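You operate a simulated robot arm through the tools that you are given. There is no shell and no other tool.

The job below is to be done with a simulated robot arm. You get a single attempt, and the scene is never put back.

JOB
Set both knobs on the yellow box by its white label and check both divers' lines.
Fine: after each knob, hold the talk button under it till its green lamp lights.

The check looks at the end state, three seconds after you hand in, the way a careful person would. Anything else that was tipped, shoved, dropped, spilled or broken makes it a failure.

ROBOT AND FRAMES
A 7-joint arm with a three-finger gripper, fixed in place. Base frame: the origin is at the foot of the arm, x ahead of it, y to its left, z up. Units: m, degrees, N and s.
Its first joint turns from -166.0 to 166.0 degrees. Payload 2.69 kg.
The tool frame sits at the grasp point between the pads (the TCP): z along the fingers, y along the line on which they close. The tips reach 0.03 m beyond it. The gripper opens to 0.128 m. The gripper's body begins 0.117 m behind the TCP.
Orientation is told as [roll, pitch, yaw] about the base's x, y, z axes, in that order, counted from this pose: with the fingers straight down and closing along the base's y, the tool's x points along the base's -x, its y along +y and its z along -z.

CONTROLS
- The arm moves only by the tool servo_tool. Its argument "commands" is text: rows parted by semicolons, each of 7 numbers parted by spaces: the shift along the tool's x, y, z in m, then the turn, a rotation vector about the tool's x, y, z in degrees, then the finger opening in m, from 0 to 0.128. In form: tx ty tz ax ay az jaw; .... A call has 1 to 20 rows; each row is the pose to reach, as a shift and turn from the pose commanded when the call began, along the tool's axes at that moment. Each row takes 0.2 s and may step no farther than 0.05 m and 8.6 degrees from the row before; otherwise, or with a gripper value out of range, the whole call is refused. A pose out of reach is approached as far as the arm can. The call stops where the force on the tool passes 50 N (or 10 N more than at its start, if that is more) or the arm is blocked; 0.2 s more then pass. Each finger halts on what it meets, pressing with about 33 N; the grip force reading is that of the motor and also rises with nothing between the fingers. The clock runs only during rows and for 0.2 s after the last one: add rows that repeat a pose to give the fingers time. It gives the time, the measured TCP pose, the force on the tool (base axes), the opening and the grip force at its end, in the units of the frame above (readings bear some noise), with the torque about the TCP (base axes, N m) and any sound that the robot's microphone picked up.
- Cameras (640 x 400 px; columns grow to the right, rows downward): "scene" is fixed at [0.2184, -0.4986, 1.5847]; the picture's right is [0.99, -0.13, 0.00], its down [-0.06, -0.49, -0.87] and it looks along [0.11, 0.86, -0.49] (base axes); focal length 331 px, centre (320, 200). "wrist" rides on the gripper at [0.058, 0.054, -0.131] in the tool frame; the picture's right is [-0.68, 0.74, 0.00], its down [-0.62, -0.57, -0.55] and it looks along [-0.40, -0.37, 0.84] (tool axes); focal length 234 px, centre (320, 200). There is no depth. A picture from a camera that has moved, and an enlarged one, comes with that camera's place and axes in the base frame and with its lens.
- camera(camera): a new picture of that camera. The clock stands still meanwhile.
- lift_body(by): slides the trunk up (or, below 0, down) by that many m; the arm rides with it, the base frame stays. It gives what a move gives, with no picture.
- zoom(camera, box): a new picture of the part [left, top, right, bottom] of that camera's present view, enlarged. The clock stands still meanwhile.
- close_job(): hands the job in; it is judged then, once.

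Nothing tells you positions but the pictures and the camera data. Unless the task says otherwise, let go and move clear before handing in.

The tools are called after "Emit:" as a command line: name --argument value ..., lists and objects as JSON in quotes. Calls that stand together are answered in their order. servo_tool: Moves the arm, as the interface text tells. Its arguments: {"type":"object","properties":{"commands":{"type":"string"}},"required":["commands"]} The other tools are called the same way: lift_body (by) slides the trunk up or down; camera (camera) takes a picture; zoom (camera, box) takes an enlarged picture of a part of a camera's view; close_job () hands the job in.

At the start:

```text
time: 0.0
tcp_pos: [0.2394, 0.5267, 1.1293]
ee_rot: [0.1, 0.1, 0.0]
ft_force: [-0.3, -0.1, -0.6]
moment: [-0.02, 0.02, 0.02]
gripper_width: 0.1277
gripper_force: 0.0
trunk travel left (down, up): [-0.15, 0.2]
```

scene: 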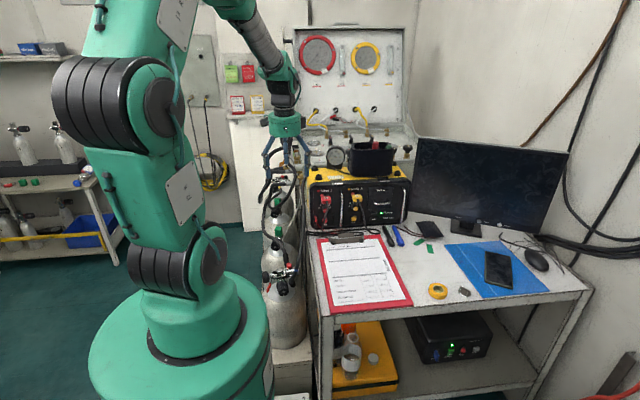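
wrist: 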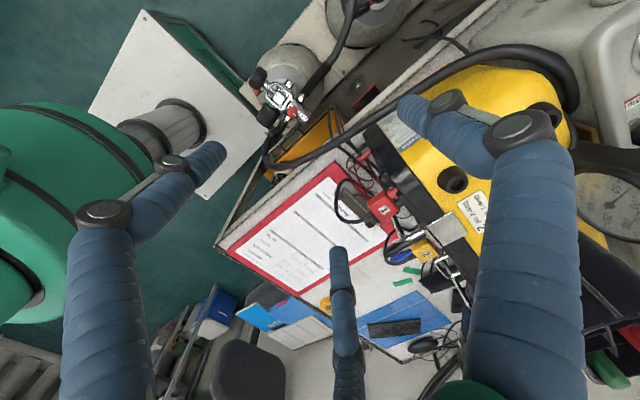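

I see a bench with a yellow diver-communications box (black front panel), a clipboard, and a monitor, with the gripper hovering above and left of the box. I'll zoom in on the box to read the label and find the knobs.

Emit:
zoom --camera "scene" --box '[300, 160, 420, 240]'

Emit:
zoom --camera "wrist" --box '[340, 80, 580, 300]'

Emit:
zoom --camera "scene" --box '[310, 225, 420, 315]'

```text
5.00 times, centred on (360, 200) of scene
camera zoom: at [0.2184, -0.4986, 1.5847], right [0.99, -0.13, 0.0], down [-0.06, -0.49, -0.87], along [0.11, 0.86, -0.49], focal length 1654 px, centre (120, 200)
```

zoom: 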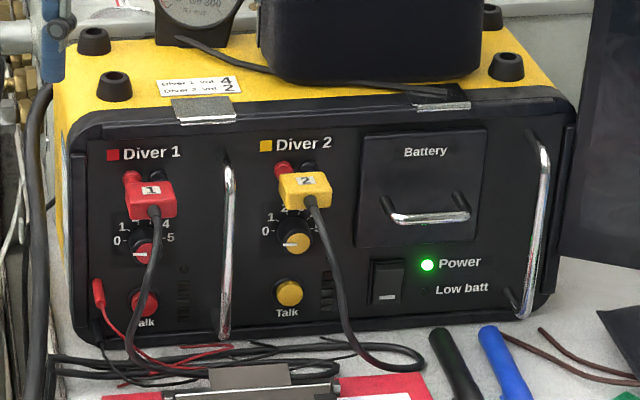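

```text
1.82 times, centred on (460, 190) of wrist
camera zoom: at [0.1808, 0.5813, 1.2605], right [0.68, 0.74, 0.0], down [0.62, -0.57, 0.55], along [0.4, -0.37, -0.84], focal length 426 px, centre (66, 218)
```

zoom: 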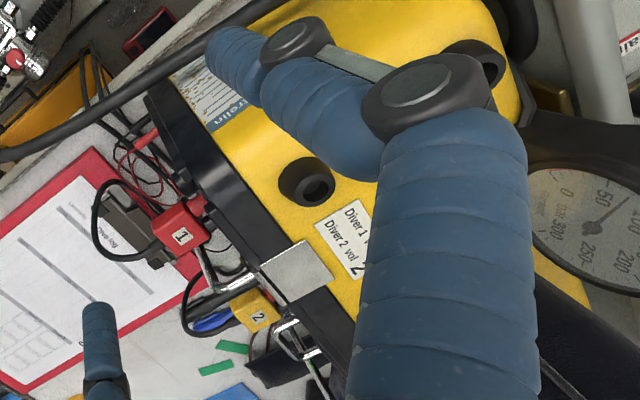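

```text
4.44 times, centred on (365, 270) of scene
camera zoom: at [0.2184, -0.4986, 1.5847], right [0.99, -0.13, 0.0], down [-0.06, -0.49, -0.87], along [0.11, 0.86, -0.49], focal length 1471 px, centre (120, -111)
```

zoom: 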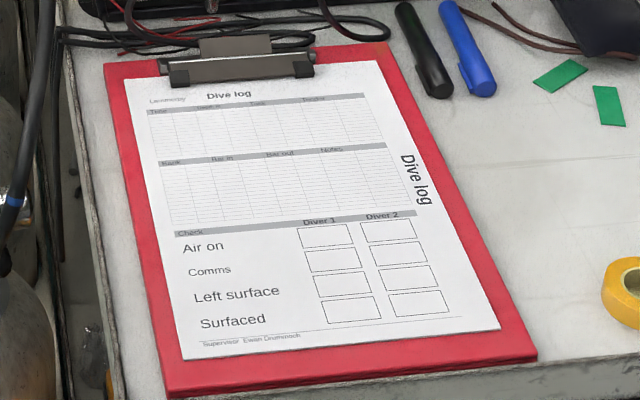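

The label seems to read "Diver 1 vol 4, Diver 2 vol 2". I'll zoom in further on the label, the dials, and the lamps.

Emit:
zoom --camera "scene" --box '[328, 170, 352, 185]'

Emit:
zoom --camera "scene" --box '[314, 186, 346, 206]'

Emit:
zoom --camera "scene" --box '[314, 204, 346, 224]'

Emit:
zoom --camera "scene" --box '[342, 186, 374, 206]'

Emit:
zoom --camera "scene" --box '[342, 204, 374, 224]'

```text
16.00 times, centred on (340, 178) of scene
camera zoom: at [0.2184, -0.4986, 1.5847], right [0.99, -0.13, 0.0], down [-0.06, -0.49, -0.87], along [0.11, 0.86, -0.49], focal length 5294 px, centre (0, 560)
```

zoom: 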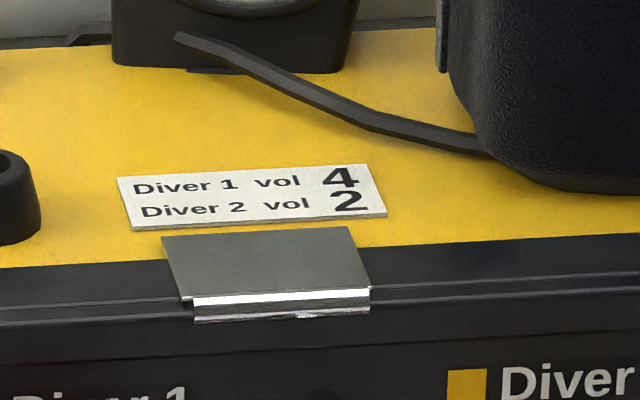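

```text
16.00 times, centred on (330, 196) of scene
camera zoom: at [0.2184, -0.4986, 1.5847], right [0.99, -0.13, 0.0], down [-0.06, -0.49, -0.87], along [0.11, 0.86, -0.49], focal length 5294 px, centre (160, 264)
```

zoom: 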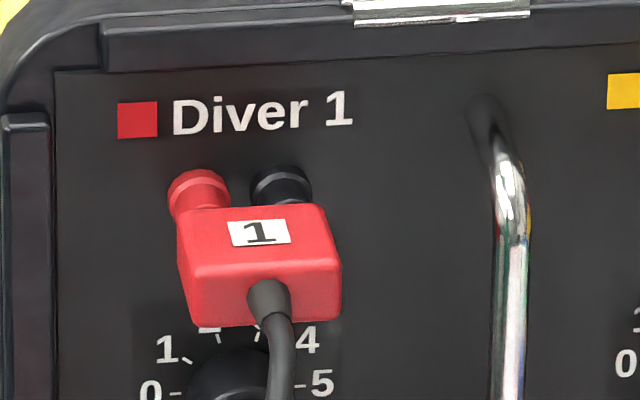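

```text
16.00 times, centred on (330, 214) of scene
camera zoom: at [0.2184, -0.4986, 1.5847], right [0.99, -0.13, 0.0], down [-0.06, -0.49, -0.87], along [0.11, 0.86, -0.49], focal length 5294 px, centre (160, -24)
```

zoom: 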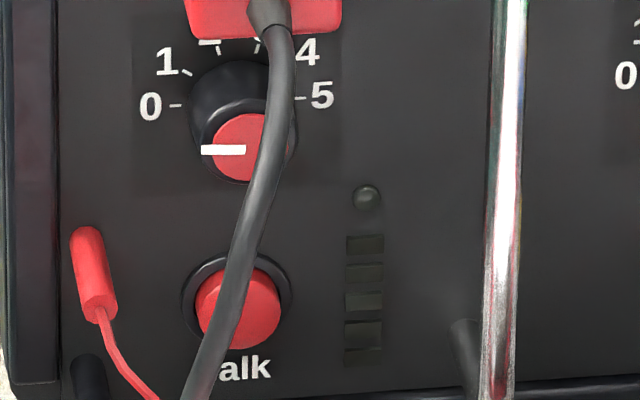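

```text
16.00 times, centred on (358, 196) of scene
camera zoom: at [0.2184, -0.4986, 1.5847], right [0.99, -0.13, 0.0], down [-0.06, -0.49, -0.87], along [0.11, 0.86, -0.49], focal length 5294 px, centre (-288, 264)
```

zoom: 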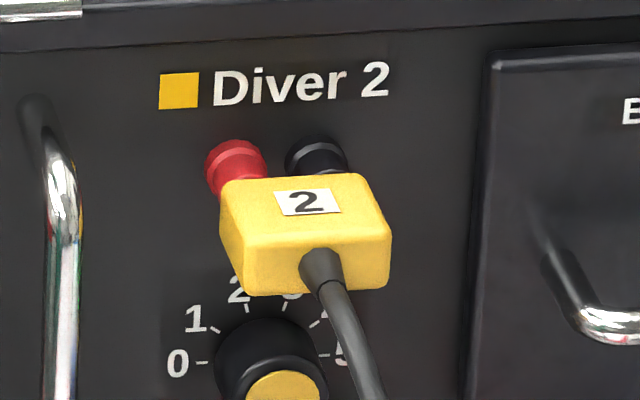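

```text
16.00 times, centred on (358, 214) of scene
camera zoom: at [0.2184, -0.4986, 1.5847], right [0.99, -0.13, 0.0], down [-0.06, -0.49, -0.87], along [0.11, 0.86, -0.49], focal length 5294 px, centre (-288, -24)
```

zoom: 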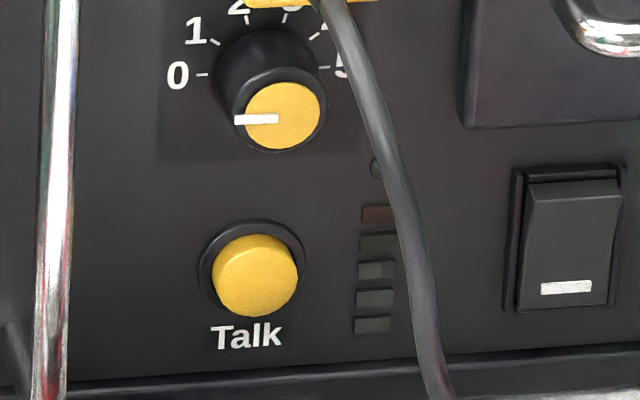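

The label reads Diver 1 = 4 and Diver 2 = 2, and both knobs now stand at 0 (0 at 9 o'clock, 5 at 3 o'clock, so about 36° per step). By triangulation the panel is near y≈0.55, x≈0.33–0.65 and z≈0.86–1.05. I'll lift and back away from the hose first, then tip the tool toward +y for a front view.

Emit:
servo_tool --commands "0 0 -0.03 0 0 0 0.128; 0 0 -0.06 0 0 0 0.128; 0 -0.04 -0.06 0 0 0 0.128; 0 -0.08 -0.06 0 0 0 0.128; 0 -0.12 -0.06 -8 0 0 0.128; 0 -0.14 -0.06 -16 0 0 0.128; 0 -0.15 -0.06 -24 0 0 0.128; 0 -0.16 -0.06 -32 0 0 0.128; 0 -0.16 -0.06 -40 0 0 0.128; 0 -0.16 -0.06 -48 0 0 0.128"

```text
time: 2.2
tcp_pos: [0.2395, 0.368, 1.1882]
ee_rot: [48.1, -0.1, 0.0]
ft_force: [-0.2, 0.3, -0.4]
moment: [0.0, 0.03, 0.01]
gripper_width: 0.1282
gripper_force: 0.0
trunk travel left (down, up): [-0.15, 0.2]
```

The retreat went cleanly. Next I'll finish turning the tool to horizontal (pointing +y) and come down in front of the panel at a safe distance to look.

Emit:
servo_tool --commands "0 0 0 -7 0 0 0.12; 0 0 0 -14 0 0 0.11; 0 0 0 -21 0 0 0.1; -0.01 0 0 -28 0 0 0.09; -0.02 -0.01 0.008 -35 0 0 0.08; -0.03 -0.02 0.016 -42 0 0 0.07; -0.04 -0.04 0.03 -42 0 0 0.06; -0.05 -0.055 0.042 -42 0 0 0.06; -0.06 -0.0708 0.053 -42 0 0 0.06; -0.06 -0.0708 0.053 -42 0 0 0.06"

Emit:
camera --camera "wrist"

Emit:
camera --camera "scene"

```text
time: 4.4
tcp_pos: [0.2993, 0.3607, 1.1001]
ee_rot: [90.0, 0.0, -0.1]
ft_force: [-0.5, 0.4, 0.4]
moment: [0.0, 0.02, 0.01]
gripper_width: 0.06
gripper_force: 0.1
trunk travel left (down, up): [-0.15, 0.2]
```

```text
taken
camera wrist: at [0.241, 0.2287, 1.1546], right [0.68, 0.0, 0.74], down [0.62, -0.55, -0.57], along [0.4, 0.84, -0.37], focal length 234 px, centre (320, 200)
```

wrist: 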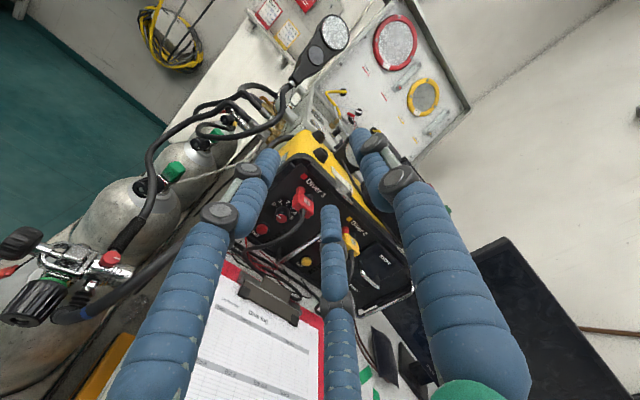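

```text
taken
```

scene: 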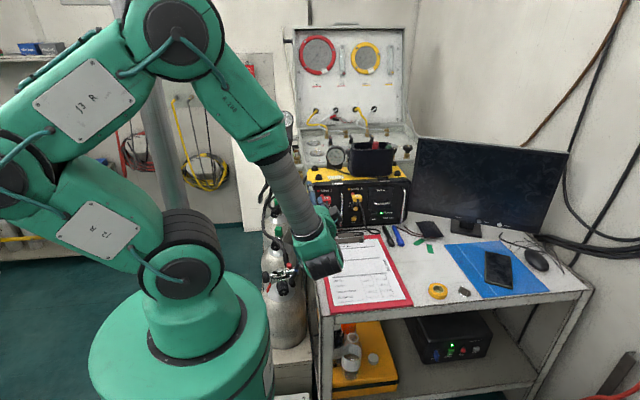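

The tool now points at the panel. I'll zoom in on the panel and on the gripper to understand the finger geometry.

Emit:
zoom --camera "wrist" --box '[220, 120, 420, 300]'

Emit:
zoom --camera "scene" --box '[280, 180, 360, 290]'

Emit:
zoom --camera "wrist" --box '[250, 160, 330, 250]'

```text
2.22 times, centred on (320, 210) of wrist
camera zoom: at [0.241, 0.2287, 1.1546], right [0.68, 0.0, 0.74], down [0.62, -0.55, -0.57], along [0.4, 0.84, -0.37], focal length 520 px, centre (320, 178)
```

zoom: 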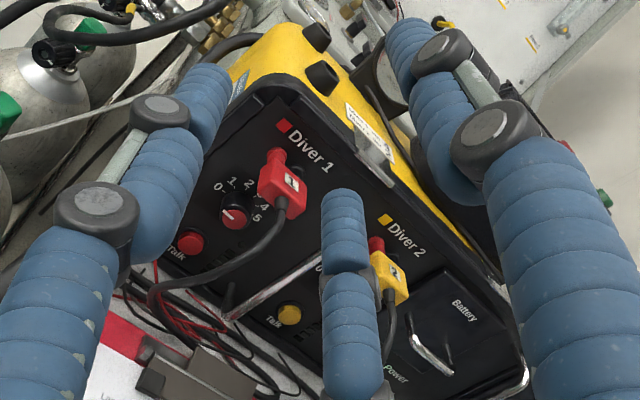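

```text
3.64 times, centred on (320, 235) of scene
camera zoom: at [0.2184, -0.4986, 1.5847], right [0.99, -0.13, 0.0], down [-0.06, -0.49, -0.87], along [0.11, 0.86, -0.49], focal length 1203 px, centre (320, 73)
```

zoom: 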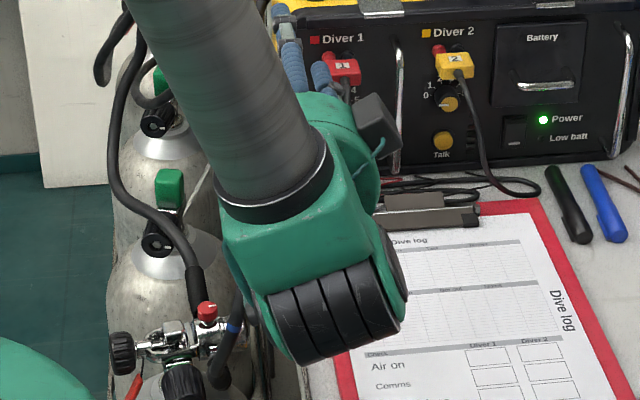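

```text
4.44 times, centred on (290, 205) of wrist
camera zoom: at [0.241, 0.2287, 1.1546], right [0.68, 0.0, 0.74], down [0.62, -0.55, -0.57], along [0.4, 0.84, -0.37], focal length 1041 px, centre (453, 178)
```

zoom: 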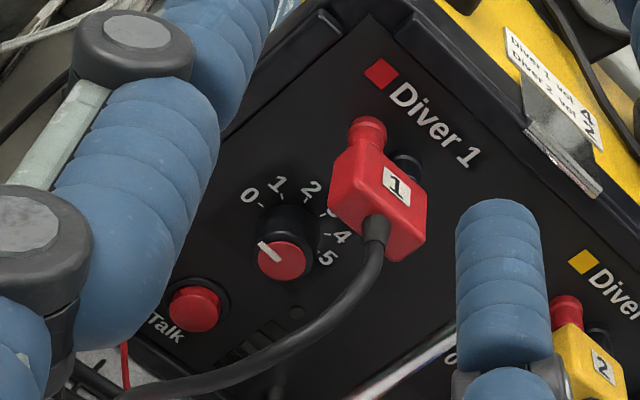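

I can see the panel well now: cable 1 loops out about 8 cm in front of the panel and passes slightly left of knob 1's axis. I estimate knob 1's face at about (0.375, 0.545, 0.944) and knob 2's near x≈0.49. I'll close the fingers and move a little nearer to refine this.

Emit:
servo_tool --commands "-0.01 -0.03 0.005 0 0 0 0.03; -0.02 -0.06 0.01 0 0 0 0.01; -0.03 -0.09 0.015 0 0 0 0.0; -0.04 -0.1 0.02 0 0 0 0.0; -0.04 -0.1 0.02 0 0 0 0.0"

Emit:
camera --camera "wrist"

Emit:
zoom --camera "wrist" --box '[240, 80, 400, 180]'

```text
time: 5.6
tcp_pos: [0.3371, 0.3795, 1.0015]
ee_rot: [90.0, -0.1, 0.0]
ft_force: [-0.5, -0.7, 0.6]
moment: [0.01, 0.0, 0.04]
gripper_width: 0.0019
gripper_force: 31.2
trunk travel left (down, up): [-0.15, 0.2]
```

```text
taken
camera wrist: at [0.2796, 0.2473, 1.0548], right [0.68, 0.0, 0.74], down [0.62, -0.55, -0.57], along [0.4, 0.84, -0.37], focal length 234 px, centre (320, 200)
```

wrist: 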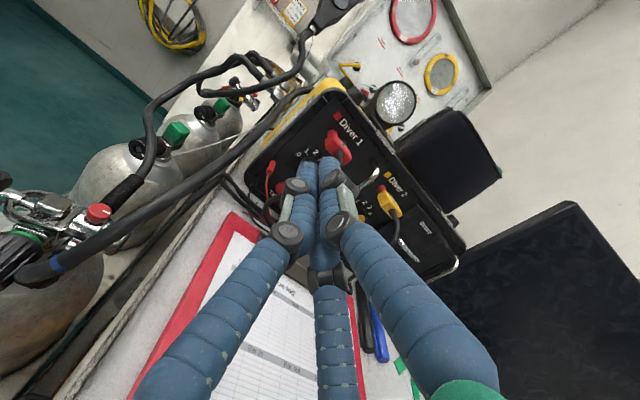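

```text
4.00 times, centred on (320, 130) of wrist
camera zoom: at [0.2796, 0.2473, 1.0548], right [0.68, 0.0, 0.74], down [0.62, -0.55, -0.57], along [0.4, 0.84, -0.37], focal length 937 px, centre (320, 480)
```

zoom: 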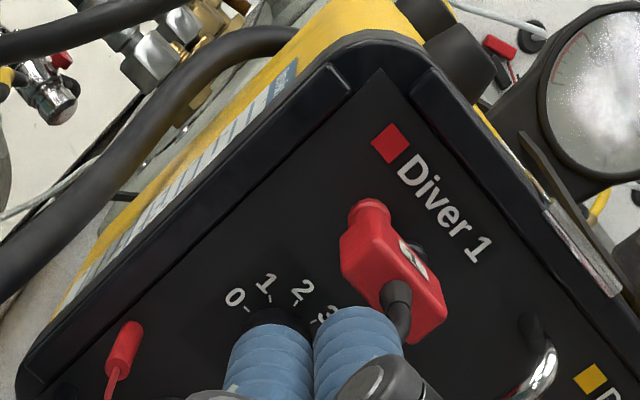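

The closed fingers hide the knob from here. I'll open them a bit and move up and to the right for a second view, so I can triangulate both knobs and buttons precisely.

Emit:
servo_tool --commands "0 0.03 -0.02 0 0 0 0.03; -0.03 0.05 -0.02 0 0 0 0.06; -0.07 0.06 -0.02 0 0 0 0.06; -0.103 0.06 -0.02 0 0 0 0.06; -0.103 0.06 -0.02 0 0 0 0.06"

Emit:
camera --camera "wrist"

Emit:
zoom --camera "wrist" --box '[170, 80, 330, 180]'

Emit:
zoom --camera "wrist" --box '[220, 150, 380, 250]'

```text
time: 6.8
tcp_pos: [0.4438, 0.36, 1.0609]
ee_rot: [90.0, -0.1, -0.1]
ft_force: [1.5, -1.0, 0.5]
moment: [-0.02, -0.02, 0.04]
gripper_width: 0.0601
gripper_force: 0.0
trunk travel left (down, up): [-0.15, 0.2]
```

```text
taken
camera wrist: at [0.3854, 0.229, 1.1151], right [0.68, 0.0, 0.74], down [0.62, -0.55, -0.57], along [0.4, 0.84, -0.37], focal length 234 px, centre (320, 200)
```

wrist: 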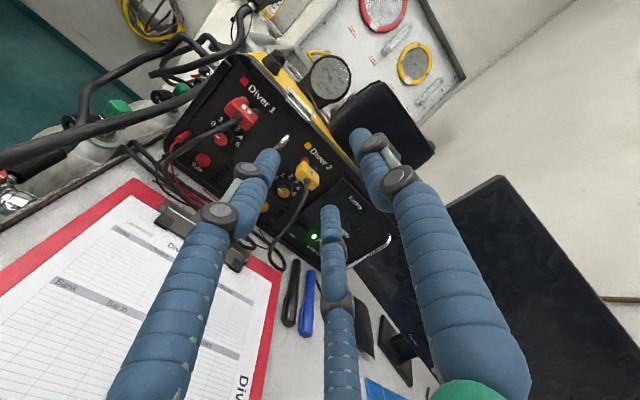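

```text
4.00 times, centred on (250, 130) of wrist
camera zoom: at [0.3854, 0.229, 1.1151], right [0.68, 0.0, 0.74], down [0.62, -0.55, -0.57], along [0.4, 0.84, -0.37], focal length 937 px, centre (600, 480)
```

zoom: 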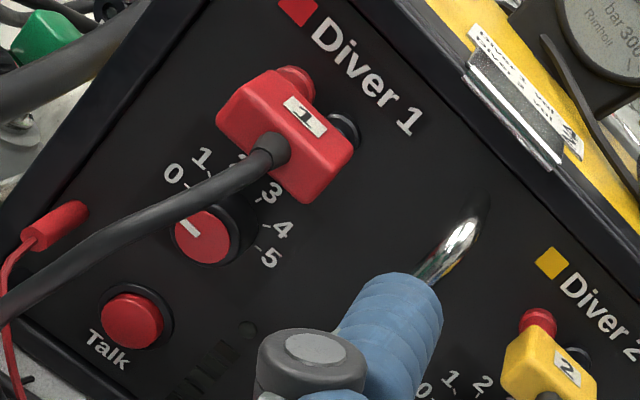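

```text
4.00 times, centred on (300, 200) of wrist
camera zoom: at [0.3854, 0.229, 1.1151], right [0.68, 0.0, 0.74], down [0.62, -0.55, -0.57], along [0.4, 0.84, -0.37], focal length 937 px, centre (400, 200)
```

zoom: 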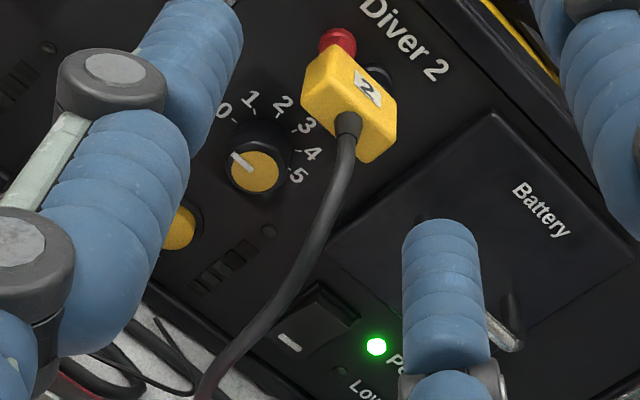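

Triangulating the two wrist views agrees to within 2 mm: knob 1's face is at about (0.371, 0.535, 0.948), talk 1's at (0.3705, 0.549, 0.893), knob 2's at (0.485, 0.535, 0.947), and the panel is at y≈0.555. Cable 1 passes at about (0.351, 0.455, 0.949), so I'll come at knob 1 from slightly right (15° yaw) with the fingers vertical to miss it.

Emit:
servo_tool --commands "0.01 -0.04 0 0 5 0 0.06; 0.02 -0.08 0 0 10 0 0.05; 0.03 -0.1129 0.02 0 15 0 0.04; 0.04 -0.1129 0.04 0 15 0 0.036; 0.0468 -0.1129 0.06 0 15 0 0.036; 0.0468 -0.1129 0.06 0 15 0 0.036"

Emit:
camera --camera "wrist"

Emit:
zoom --camera "scene" --box '[290, 160, 420, 250]'

```text
time: 8.2
tcp_pos: [0.395, 0.4201, 0.9493]
ee_rot: [90.0, 0.1, 15.0]
ft_force: [-0.1, 1.0, -0.4]
moment: [0.02, 0.02, -0.01]
gripper_width: 0.0359
gripper_force: 0.0
trunk travel left (down, up): [-0.15, 0.2]
```

```text
taken
camera wrist: at [0.3729, 0.2786, 1.0027], right [0.65, 0.18, 0.74], down [0.74, -0.37, -0.57], along [0.17, 0.91, -0.37], focal length 234 px, centre (320, 200)
```

wrist: 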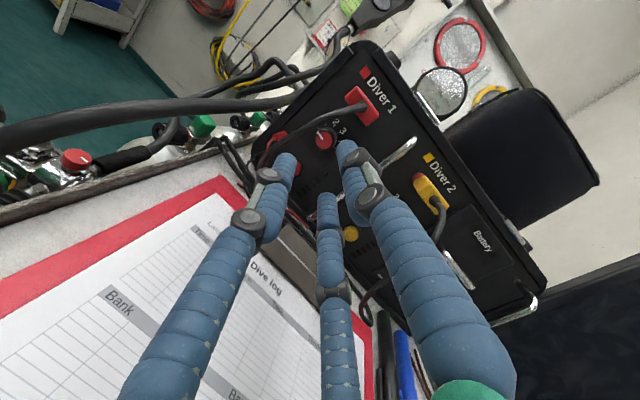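

```text
4.44 times, centred on (355, 205) of scene
camera zoom: at [0.2184, -0.4986, 1.5847], right [0.99, -0.13, 0.0], down [-0.06, -0.49, -0.87], along [0.11, 0.86, -0.49], focal length 1471 px, centre (164, 178)
```

zoom: 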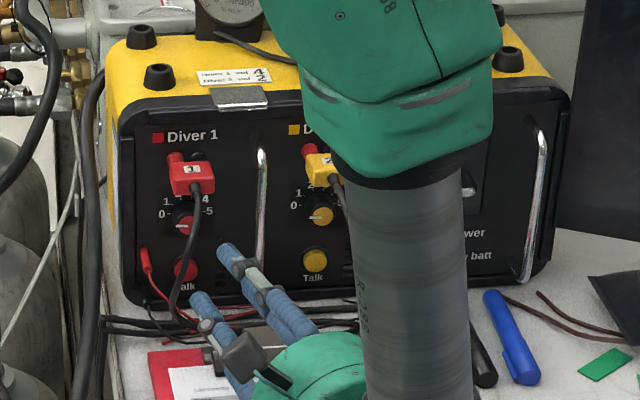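

The gripper is in front and slightly to the right of knob 1, clear of the cable. I'll zoom the wrist view to check the alignment.

Emit:
zoom --camera "wrist" --box '[240, 60, 420, 220]'

Emit:
zoom --camera "wrist" --box '[270, 90, 390, 170]'

```text
2.50 times, centred on (330, 140) of wrist
camera zoom: at [0.3729, 0.2786, 1.0027], right [0.65, 0.18, 0.74], down [0.74, -0.37, -0.57], along [0.17, 0.91, -0.37], focal length 585 px, centre (295, 350)
```

zoom: 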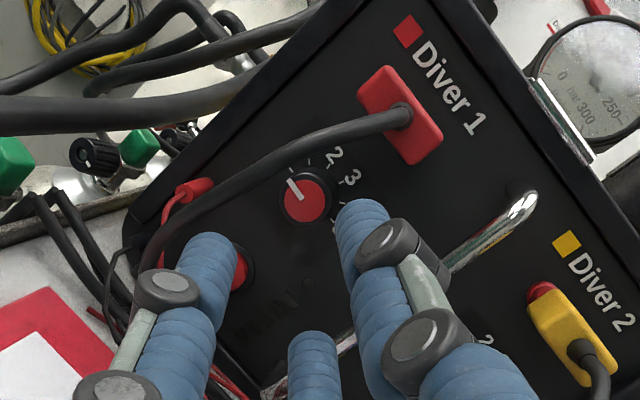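

```text
5.00 times, centred on (330, 130) of wrist
camera zoom: at [0.3729, 0.2786, 1.0027], right [0.65, 0.18, 0.74], down [0.74, -0.37, -0.57], along [0.17, 0.91, -0.37], focal length 1171 px, centre (270, 550)
```

zoom: 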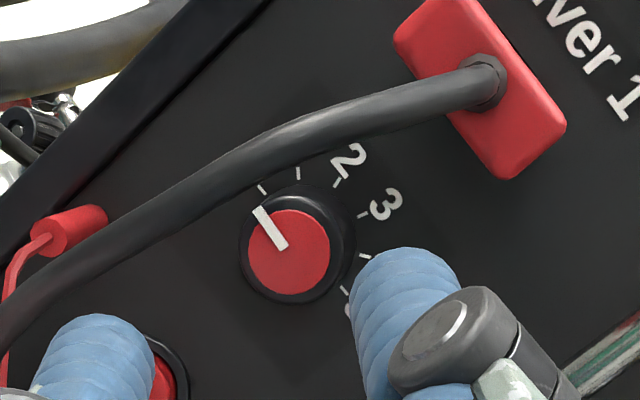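

Three independent rays now put knob 1's centre at (0.3713, 0.535, 0.948), and the tick geometry confirms 36° per number. I'll advance along the tool axis to just short of the knob.

Emit:
servo_tool --commands "0 0 0.02 0 0 0 0.036; -0.001 -0.0005 0.04 0 0 0 0.036; -0.002 -0.001 0.06 0 0 0 0.036; -0.0022 -0.0013 0.07 0 0 0 0.036; -0.0022 -0.0013 0.07 0 0 0 0.036"

Emit:
zoom --camera "wrist" --box '[240, 60, 420, 220]'

Emit:
zoom --camera "scene" --box '[300, 180, 380, 230]'

```text
time: 9.4
tcp_pos: [0.3807, 0.4898, 0.947]
ee_rot: [90.0, 0.1, 14.9]
ft_force: [0.4, 0.3, 0.3]
moment: [0.02, 0.0, 0.0]
gripper_width: 0.0361
gripper_force: 0.0
trunk travel left (down, up): [-0.15, 0.2]
```

```text
2.50 times, centred on (330, 140) of wrist
camera zoom: at [0.3577, 0.3469, 1.001], right [0.65, 0.18, 0.74], down [0.74, -0.37, -0.57], along [0.17, 0.91, -0.37], focal length 585 px, centre (295, 350)
```

zoom: 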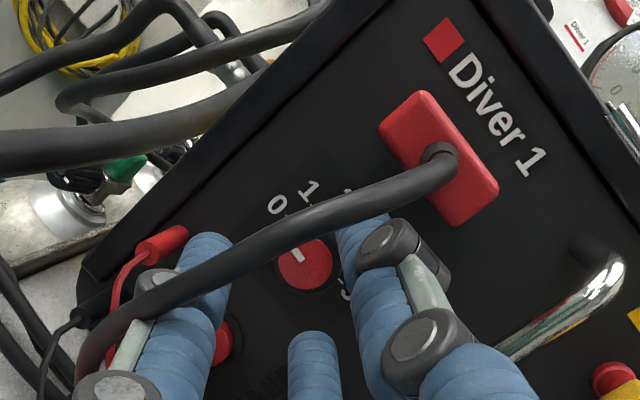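

```text
8.00 times, centred on (340, 205) of scene
camera zoom: at [0.2184, -0.4986, 1.5847], right [0.99, -0.13, 0.0], down [-0.06, -0.49, -0.87], along [0.11, 0.86, -0.49], focal length 2647 px, centre (160, 160)
```

zoom: 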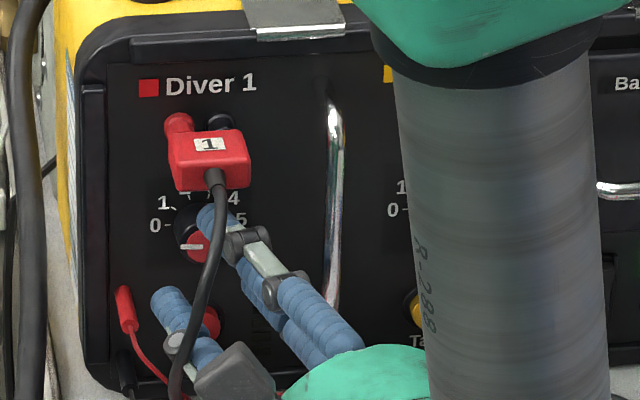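

No contact so far and the alignment looks right. I'll advance the last 3 cm so the open fingers straddle knob 1.

Emit:
servo_tool --commands "0.0003 0.0005 0.008 0 0 0 0.036; 0.0005 0.001 0.016 0 0 0 0.036; 0.0008 0.001 0.023 0 0 0 0.036; 0.0008 0.001 0.0285 0 0 0 0.036; 0.0008 0.001 0.0285 0 0 0 0.036"

Emit:
zoom --camera "wrist" --box '[240, 60, 420, 220]'

Emit:
zoom --camera "scene" --box '[300, 180, 380, 230]'

```text
time: 10.6
tcp_pos: [0.3714, 0.5154, 0.9479]
ee_rot: [89.9, 0.0, 14.9]
ft_force: [1.4, -1.0, -1.3]
moment: [-0.09, -0.01, -0.08]
gripper_width: 0.037
gripper_force: 0.7
trunk travel left (down, up): [-0.15, 0.2]
```

```text
2.50 times, centred on (330, 140) of wrist
camera zoom: at [0.3493, 0.3731, 1.0015], right [0.65, 0.17, 0.74], down [0.74, -0.37, -0.57], along [0.17, 0.91, -0.37], focal length 585 px, centre (295, 350)
```

zoom: 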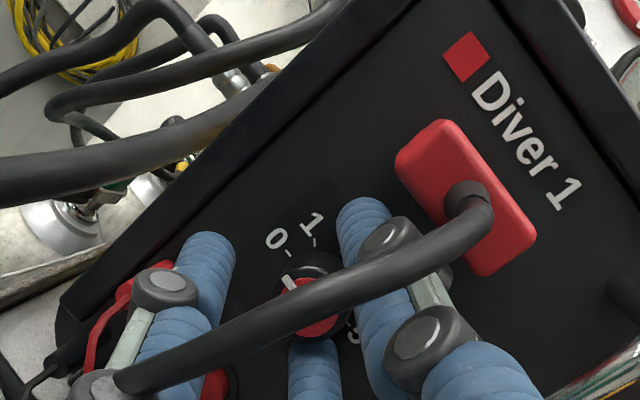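

```text
8.00 times, centred on (340, 205) of scene
camera zoom: at [0.2184, -0.4986, 1.5847], right [0.99, -0.13, 0.0], down [-0.06, -0.49, -0.87], along [0.11, 0.86, -0.49], focal length 2647 px, centre (160, 160)
```

zoom: 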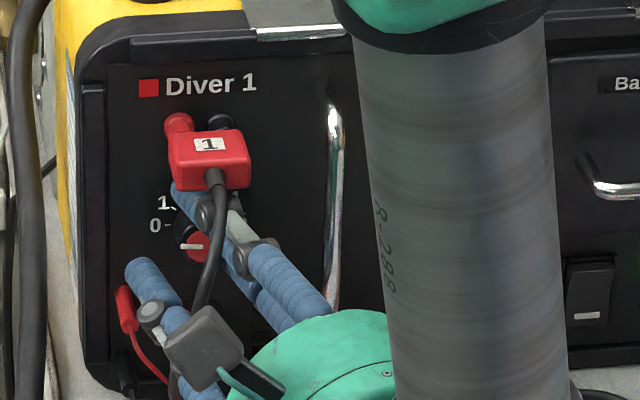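

The fingers straddle knob 1 and the forces are negligible. I'll wind the tool back 15° about the knob axis and close on the knob.

Emit:
servo_tool --commands "0 0 0 1.94 0 -7.24 0.036; 0 0 0 3.88 0 -14.49 0.036; 0 0 0 3.88 0 -14.49 0.03; 0 0 0 3.88 0 -14.49 0.02; 0 0 0 3.88 0 -14.49 0.01; 0 0 0 3.88 0 -14.49 0.01"

Emit:
zoom --camera "wrist" --box '[240, 60, 420, 220]'

Emit:
zoom --camera "scene" --box '[300, 180, 380, 230]'

```text
time: 12.0
tcp_pos: [0.3741, 0.5165, 0.9469]
ee_rot: [86.0, -14.4, 15.3]
ft_force: [28.7, 7.4, -20.6]
moment: [-0.54, 0.05, -0.92]
gripper_width: 0.0329
gripper_force: 16.7
trunk travel left (down, up): [-0.15, 0.2]
```

```text
2.50 times, centred on (330, 140) of wrist
camera zoom: at [0.3379, 0.3744, 0.9939], right [0.44, 0.18, 0.88], down [0.86, -0.37, -0.36], along [0.27, 0.91, -0.31], focal length 585 px, centre (295, 350)
```

zoom: 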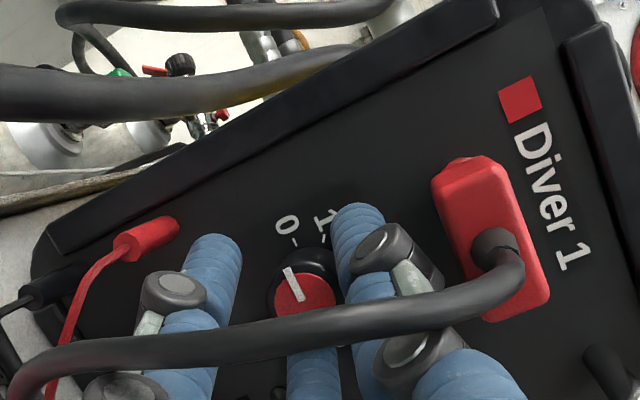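

```text
8.00 times, centred on (340, 205) of scene
camera zoom: at [0.2184, -0.4986, 1.5847], right [0.99, -0.13, 0.0], down [-0.06, -0.49, -0.87], along [0.11, 0.86, -0.49], focal length 2647 px, centre (160, 160)
```

zoom: 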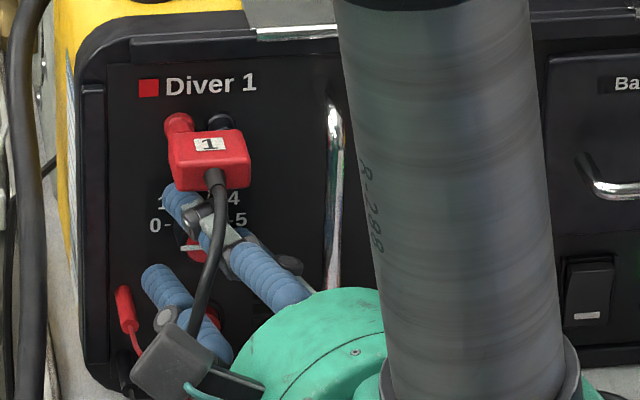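

Something is already loading one finger: about 35 N sideways, with the fingers stopped at 33 mm, wider than the knob. I'll look closely before going further.

Emit:
zoom --camera "wrist" --box '[300, 120, 364, 200]'

Emit:
zoom --camera "scene" --box '[315, 195, 347, 230]'

Emit:
camera --camera "wrist"

```text
5.00 times, centred on (332, 160) of wrist
camera zoom: at [0.3379, 0.3744, 0.9939], right [0.44, 0.18, 0.88], down [0.86, -0.37, -0.36], along [0.27, 0.91, -0.31], focal length 1171 px, centre (260, 400)
```

zoom: 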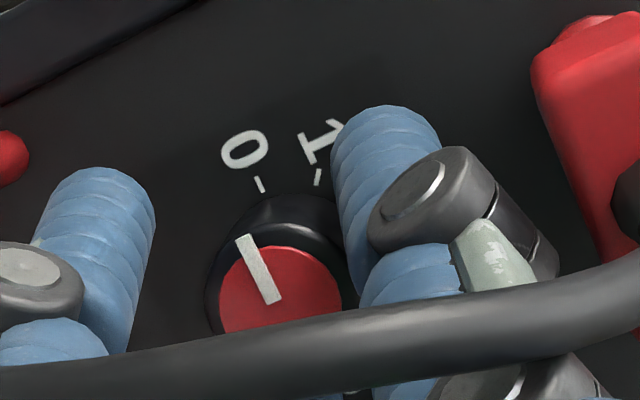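

```text
11.43 times, centred on (331, 212) of scene
camera zoom: at [0.2184, -0.4986, 1.5847], right [0.99, -0.13, 0.0], down [-0.06, -0.49, -0.87], along [0.11, 0.86, -0.49], focal length 3781 px, centre (194, 57)
```

zoom: 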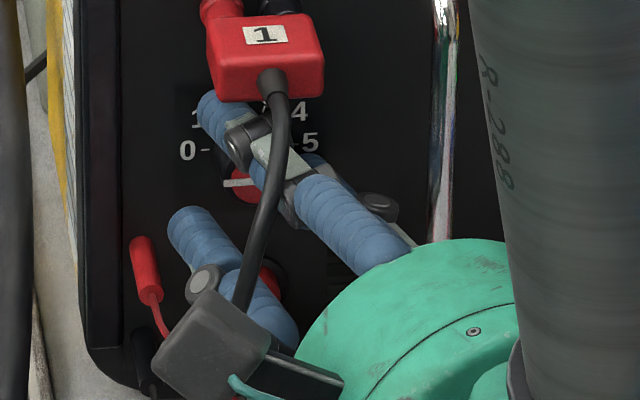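

```text
taken
camera wrist: at [0.3379, 0.3744, 0.9939], right [0.44, 0.18, 0.88], down [0.86, -0.37, -0.36], along [0.27, 0.91, -0.31], focal length 234 px, centre (320, 200)
```

wrist: 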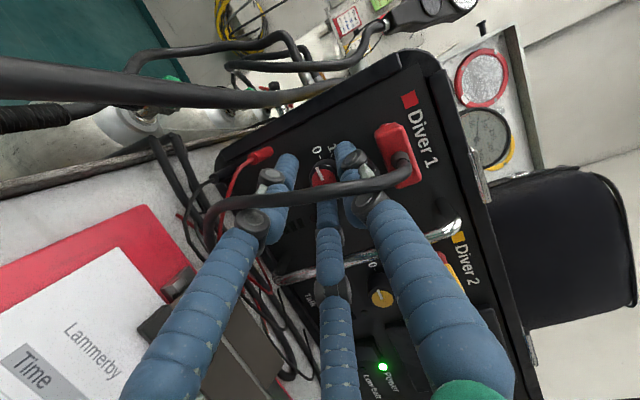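

The pictures show the hand really has three fingers, and I put the TCP on the knob axis rather than the fingertips, so the tilted tips ended up about 6 mm left and the right finger touched first. The knob hasn't moved. I'll open and re-measure before re-centring.

Emit:
servo_tool --commands "0 0 0 0 0 0 0.025; 0 0 0 0 0 0 0.035; 0 0 0 0 0 0 0.044; 0 0 0 0 0 0 0.044"

Emit:
zoom --camera "wrist" --box '[260, 110, 380, 230]'

```text
time: 13.0
tcp_pos: [0.3712, 0.517, 0.9478]
ee_rot: [86.0, -14.6, 15.6]
ft_force: [-0.9, 0.0, 0.4]
moment: [-0.01, -0.03, -0.02]
gripper_width: 0.0441
gripper_force: 0.1
trunk travel left (down, up): [-0.15, 0.2]
```

```text
3.33 times, centred on (320, 170) of wrist
camera zoom: at [0.3359, 0.3735, 0.9947], right [0.44, 0.18, 0.88], down [0.86, -0.37, -0.36], along [0.26, 0.91, -0.31], focal length 781 px, centre (320, 300)
```

zoom: 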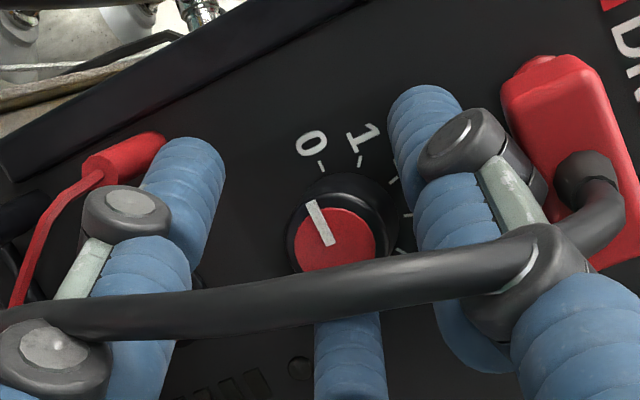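

Opening freed it (no residual force) and the pointer is still at 0. I'll re-centre so that the fingertip region, not the TCP, sits on the knob axis, reduce the yaw to 12°, then close gently.

Emit:
servo_tool --commands "-0.0025 0.0001 -0.0004 0 -1.5 0 0.044; -0.0051 0.0002 -0.0007 0 -3 0 0.044; -0.0051 0.0002 -0.0007 0 -3 0 0.036; -0.0051 0.0002 -0.0007 0 -3 0 0.03; -0.0051 0.0002 -0.0007 0 -3 0 0.026; -0.0051 0.0002 -0.0007 0 -3 0 0.026"

Emit:
zoom --camera "wrist" --box '[260, 110, 380, 230]'

```text
time: 14.4
tcp_pos: [0.3761, 0.516, 0.9498]
ee_rot: [86.8, -14.7, 12.5]
ft_force: [1.6, -0.7, -0.7]
moment: [0.0, 0.02, -0.02]
gripper_width: 0.0275
gripper_force: 1.3
trunk travel left (down, up): [-0.15, 0.2]
```

```text
3.33 times, centred on (320, 170) of wrist
camera zoom: at [0.3338, 0.3758, 0.9939], right [0.45, 0.14, 0.88], down [0.84, -0.41, -0.36], along [0.31, 0.9, -0.3], focal length 781 px, centre (320, 300)
```

zoom: 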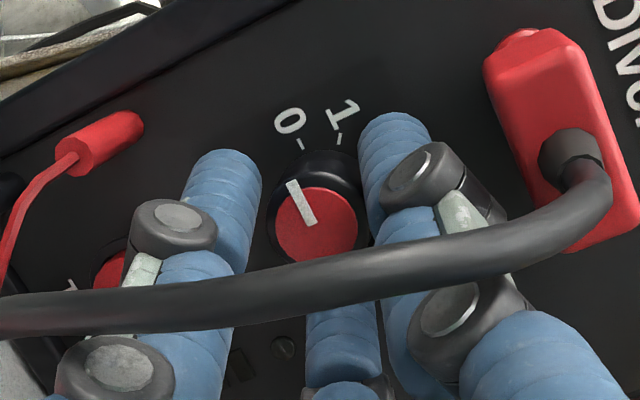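

The knob is now centred between the fingers, with light even contact and almost no side force. I'll squeeze and try a first small turn of 16° clockwise.

Emit:
servo_tool --commands "0 0 0 0 0 0 0.018; 0 0 0 0 0 0 0.01; 0 0 0 0 0 0 0.01; 0 0 0 -1.66 0 7.82 0.01; 0 0 0 -3.33 0 15.65 0.01; 0 0 0 -3.33 0 15.65 0.01"

Emit:
zoom --camera "wrist" --box '[260, 110, 380, 230]'

```text
time: 15.8
tcp_pos: [0.378, 0.5166, 0.948]
ee_rot: [90.2, 1.3, 12.0]
ft_force: [22.2, -1.6, -24.1]
moment: [-0.61, -0.11, -1.15]
gripper_width: 0.0248
gripper_force: 45.0
trunk travel left (down, up): [-0.15, 0.2]
```

```text
3.33 times, centred on (320, 170) of wrist
camera zoom: at [0.3484, 0.3762, 1.0026], right [0.68, 0.14, 0.72], down [0.7, -0.41, -0.58], along [0.22, 0.9, -0.38], focal length 781 px, centre (320, 300)
```

zoom: 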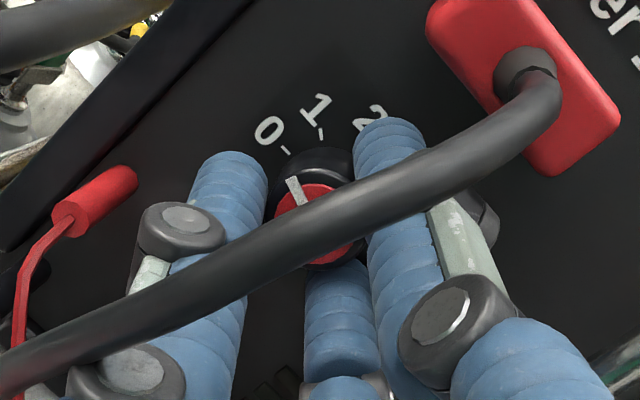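

The knob follows the hand (the pointer moved about 13° off 0), but my pivot is about 2 mm off and gives a side load. I'll shift the hand 2 mm right and down to unload it and check.

Emit:
servo_tool --commands "-0.001 -0.001 -0.0002 0 0 0 0.01; -0.002 -0.002 -0.0004 0 0 0 0.01; -0.002 -0.002 -0.0004 0 0 0 0.01"

```text
time: 16.6
tcp_pos: [0.3782, 0.5178, 0.9465]
ee_rot: [90.4, 0.9, 12.1]
ft_force: [0.2, -7.8, -5.0]
moment: [0.11, -0.02, 0.0]
gripper_width: 0.0244
gripper_force: 44.4
trunk travel left (down, up): [-0.15, 0.2]
```

It is now balanced, with residual force under 10 N. I'll continue turning clockwise about the true knob axis by another 24°, compensating the TCP offset.

Emit:
servo_tool --commands "0.00005 -0.0007 0 -1.66 0 7.82 0.01; 0.00018 -0.0013 0 -3.33 0 15.65 0.01; 0.0004 -0.002 0.0001 -4.99 0 23.47 0.01; 0.0004 -0.002 0.0001 -4.99 0 23.47 0.01"

Emit:
zoom --camera "wrist" --box '[260, 110, 380, 230]'

Emit:
zoom --camera "scene" --box '[310, 185, 350, 225]'

```text
time: 17.6
tcp_pos: [0.3767, 0.5168, 0.9457]
ee_rot: [95.6, 24.5, 13.2]
ft_force: [-12.7, 7.9, -1.1]
moment: [0.16, -0.05, 0.12]
gripper_width: 0.0246
gripper_force: 44.9
trunk travel left (down, up): [-0.15, 0.2]
```

```text
3.33 times, centred on (320, 170) of wrist
camera zoom: at [0.3727, 0.376, 1.0071], right [0.91, 0.14, 0.39], down [0.41, -0.41, -0.82], along [0.04, 0.9, -0.43], focal length 781 px, centre (320, 300)
```

zoom: 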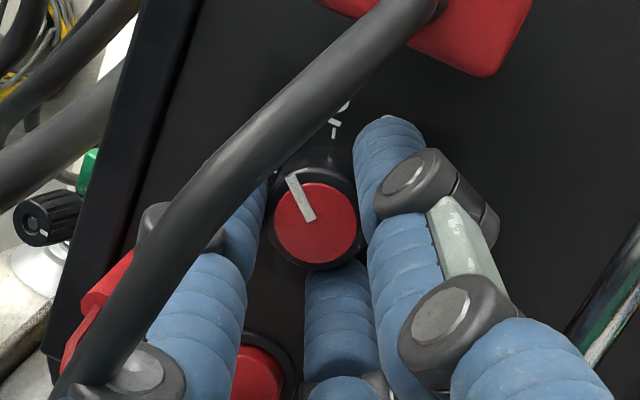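

```text
10.00 times, centred on (330, 205) of scene
camera zoom: at [0.2184, -0.4986, 1.5847], right [0.99, -0.13, 0.0], down [-0.06, -0.49, -0.87], along [0.11, 0.86, -0.49], focal length 3309 px, centre (220, 150)
```

zoom: 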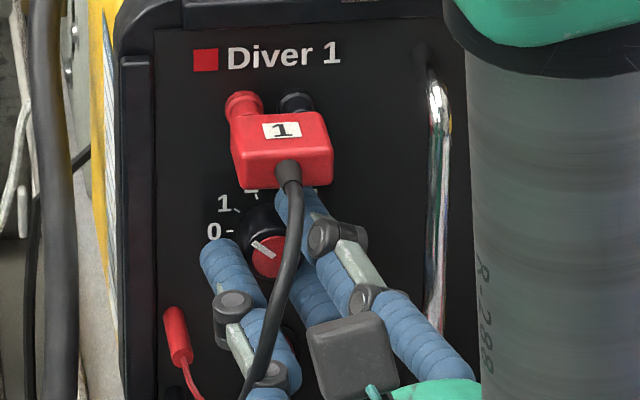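

That stroke took the pointer to about 37°, right at "1", and the grip holds. To stay clear of the cable I'll ratchet: ease the fingers open just enough, wind back 48° about the knob axis, and grip again.

Emit:
servo_tool --commands "0 0 0 0 0 0 0.024; 0.0003 0.0001 0 0 0 0 0.032; 0.0006 0.0002 0.0001 0 0 0 0.034; 0.0009 0.0008 0.0001 1.66 0 -7.82 0.034; 0.0011 0.0014 0.0002 3.33 0 -15.65 0.034; 0.0014 0.002 0.0003 4.99 0 -23.47 0.034; 0.0017 0.0026 0.0004 6.65 0 -31.3 0.034; 0.0019 0.0032 0.0004 8.32 0 -39.12 0.034; 0.0022 0.0038 0.0005 9.98 0 -46.95 0.034; 0.0022 0.0038 0.0005 9.98 0 -46.95 0.034"

Emit:
zoom --camera "wrist" --box '[260, 110, 380, 230]'

Emit:
zoom --camera "scene" --box '[310, 185, 350, 225]'

```text
time: 19.8
tcp_pos: [0.377, 0.517, 0.9498]
ee_rot: [84.9, -22.6, 13.0]
ft_force: [-0.7, -0.6, 0.1]
moment: [0.0, 0.0, 0.01]
gripper_width: 0.034
gripper_force: 0.1
trunk travel left (down, up): [-0.15, 0.2]
```

```text
3.33 times, centred on (320, 170) of wrist
camera zoom: at [0.3289, 0.3751, 0.9881], right [0.32, 0.14, 0.94], down [0.88, -0.41, -0.24], along [0.35, 0.9, -0.25], focal length 781 px, centre (320, 300)
```

zoom: 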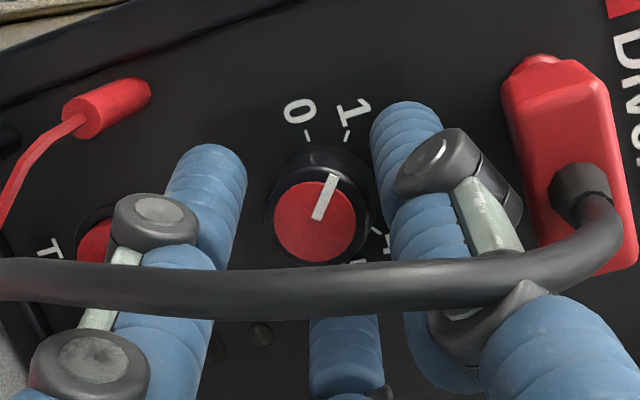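

```text
10.00 times, centred on (330, 205) of scene
camera zoom: at [0.2184, -0.4986, 1.5847], right [0.99, -0.13, 0.0], down [-0.06, -0.49, -0.87], along [0.11, 0.86, -0.49], focal length 3309 px, centre (220, 150)
```

zoom: 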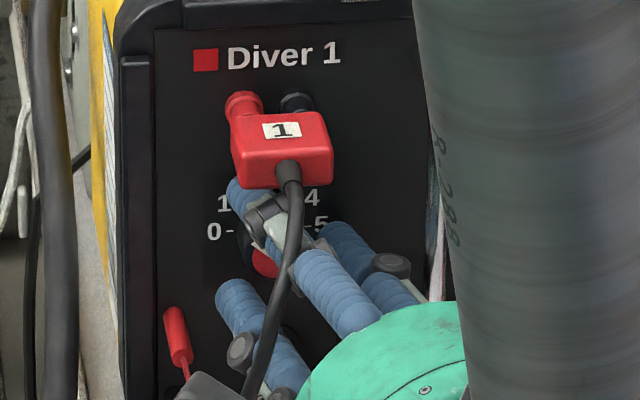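

The retreat left the pointer at about 38° and there were no forces. I'll grip again here and check the balance before turning.

Emit:
servo_tool --commands "0 0 0 0 0 0 0.026; 0 0 0 0 0 0 0.018; 0 0 0 0 0 0 0.01; 0 0 0 0 0 0 0.01"

```text
time: 20.8
tcp_pos: [0.3784, 0.5159, 0.9496]
ee_rot: [85.0, -22.5, 13.0]
ft_force: [-2.5, 0.8, -0.5]
moment: [0.18, -0.02, -0.1]
gripper_width: 0.0244
gripper_force: 44.9
trunk travel left (down, up): [-0.15, 0.2]
```

The grip is well balanced. I'll turn clockwise 56° in one smooth stroke about the knob axis.

Emit:
servo_tool --commands "0 -0.0007 0 -1.66 0 7.82 0.01; 0.0002 -0.0013 0.0001 -3.33 0 15.65 0.01; 0.0004 -0.002 0.0001 -4.99 0 23.47 0.01; 0.0007 -0.0026 0.0002 -6.65 0 31.3 0.01; 0.0011 -0.0031 0.0002 -8.32 0 39.12 0.01; 0.0016 -0.0036 0.0003 -9.98 0 46.95 0.01; 0.0016 -0.0036 0.0003 -9.98 0 46.95 0.01"

Emit:
zoom --camera "wrist" --box '[260, 110, 380, 230]'

Emit:
zoom --camera "scene" --box '[310, 185, 350, 225]'

```text
time: 22.4
tcp_pos: [0.3777, 0.5166, 0.9456]
ee_rot: [95.5, 24.5, 13.1]
ft_force: [-11.4, -9.2, -5.2]
moment: [-0.18, -0.06, 0.05]
gripper_width: 0.0244
gripper_force: 44.5
trunk travel left (down, up): [-0.15, 0.2]
```

```text
3.33 times, centred on (320, 170) of wrist
camera zoom: at [0.3728, 0.3752, 1.0074], right [0.91, 0.14, 0.39], down [0.41, -0.41, -0.82], along [0.04, 0.9, -0.43], focal length 781 px, centre (320, 300)
```

zoom: 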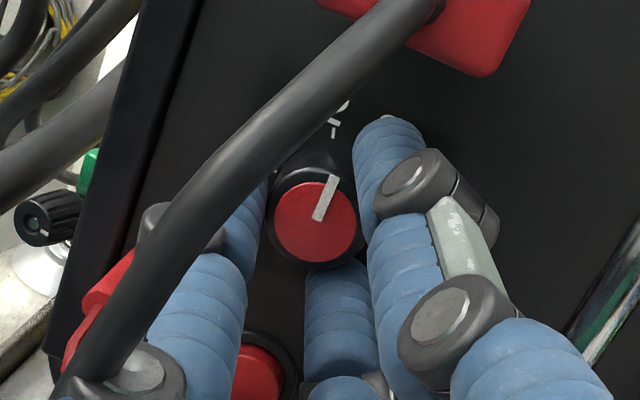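

```text
10.00 times, centred on (330, 205) of scene
camera zoom: at [0.2184, -0.4986, 1.5847], right [0.99, -0.13, 0.0], down [-0.06, -0.49, -0.87], along [0.11, 0.86, -0.49], focal length 3309 px, centre (220, 150)
```

zoom: 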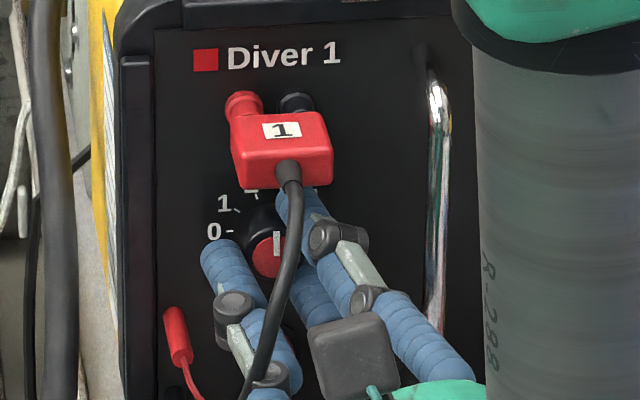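

The pointer is now near 83° (about 2.3). I'll ratchet back 56° again and re-grip for the final stroke to "4" (144°).

Emit:
servo_tool --commands "0 0 0 0 0 0 0.024; 0 0 0 0 0 0 0.032; 0 0 0 0 0 0 0.034; 0.0003 0.0006 0.0001 1.66 0 -7.82 0.034; 0.0006 0.0012 0.0001 3.33 0 -15.65 0.034; 0.0009 0.0018 0.0002 4.99 0 -23.47 0.034; 0.0011 0.0024 0.0002 6.65 0 -31.3 0.034; 0.0014 0.003 0.0003 8.32 0 -39.12 0.034; 0.0017 0.0036 0.0004 9.98 0 -46.95 0.034; 0.002 0.0041 0.0004 11.64 0 -54.77 0.034; 0.002 0.0041 0.0004 11.64 0 -54.77 0.034"

Emit:
zoom --camera "wrist" --box '[260, 110, 380, 230]'

```text
time: 24.8
tcp_pos: [0.3768, 0.5162, 0.9508]
ee_rot: [82.9, -30.2, 13.9]
ft_force: [0.9, -0.4, 0.3]
moment: [0.02, 0.03, 0.01]
gripper_width: 0.0342
gripper_force: 0.0
trunk travel left (down, up): [-0.15, 0.2]
```

```text
3.33 times, centred on (320, 170) of wrist
camera zoom: at [0.3239, 0.3752, 0.9816], right [0.19, 0.14, 0.97], down [0.91, -0.41, -0.11], along [0.38, 0.9, -0.2], focal length 781 px, centre (320, 300)
```

zoom: 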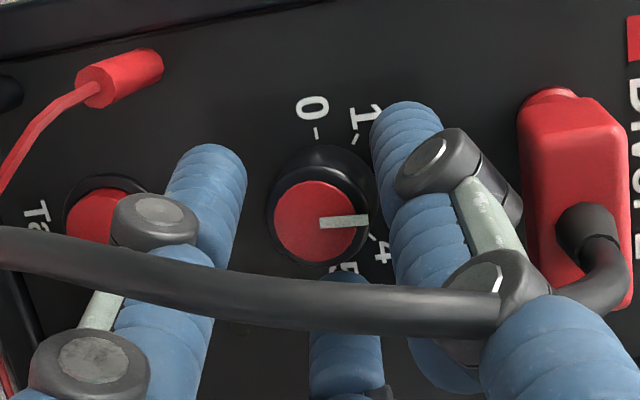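

I'll zoom in to read the pointer more precisely before gripping.

Emit:
zoom --camera "wrist" --box '[304, 134, 340, 166]'

Emit:
zoom --camera "scene" --box '[318, 195, 342, 219]'

```text
12.50 times, centred on (322, 150) of wrist
camera zoom: at [0.3239, 0.3752, 0.9816], right [0.19, 0.14, 0.97], down [0.91, -0.41, -0.11], along [0.38, 0.9, -0.2], focal length 2927 px, centre (295, 825)
```

zoom: 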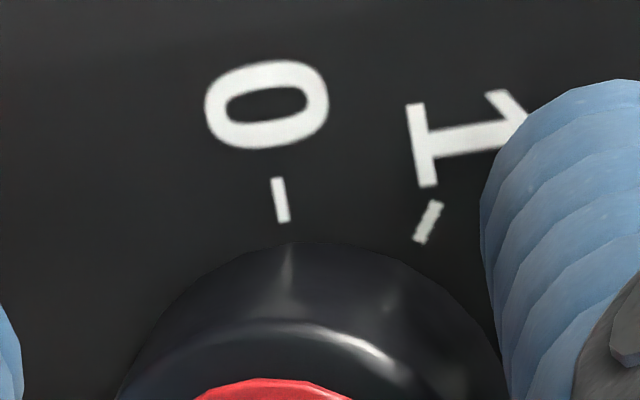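

```text
16.00 times, centred on (330, 207) of scene
camera zoom: at [0.2184, -0.4986, 1.5847], right [0.99, -0.13, 0.0], down [-0.06, -0.49, -0.87], along [0.11, 0.86, -0.49], focal length 5294 px, centre (160, 88)
```

zoom: 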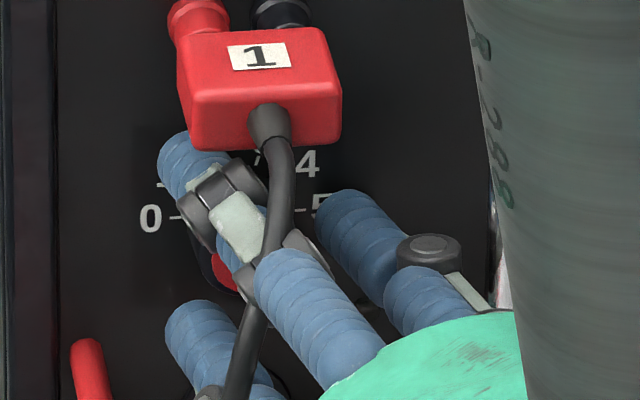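

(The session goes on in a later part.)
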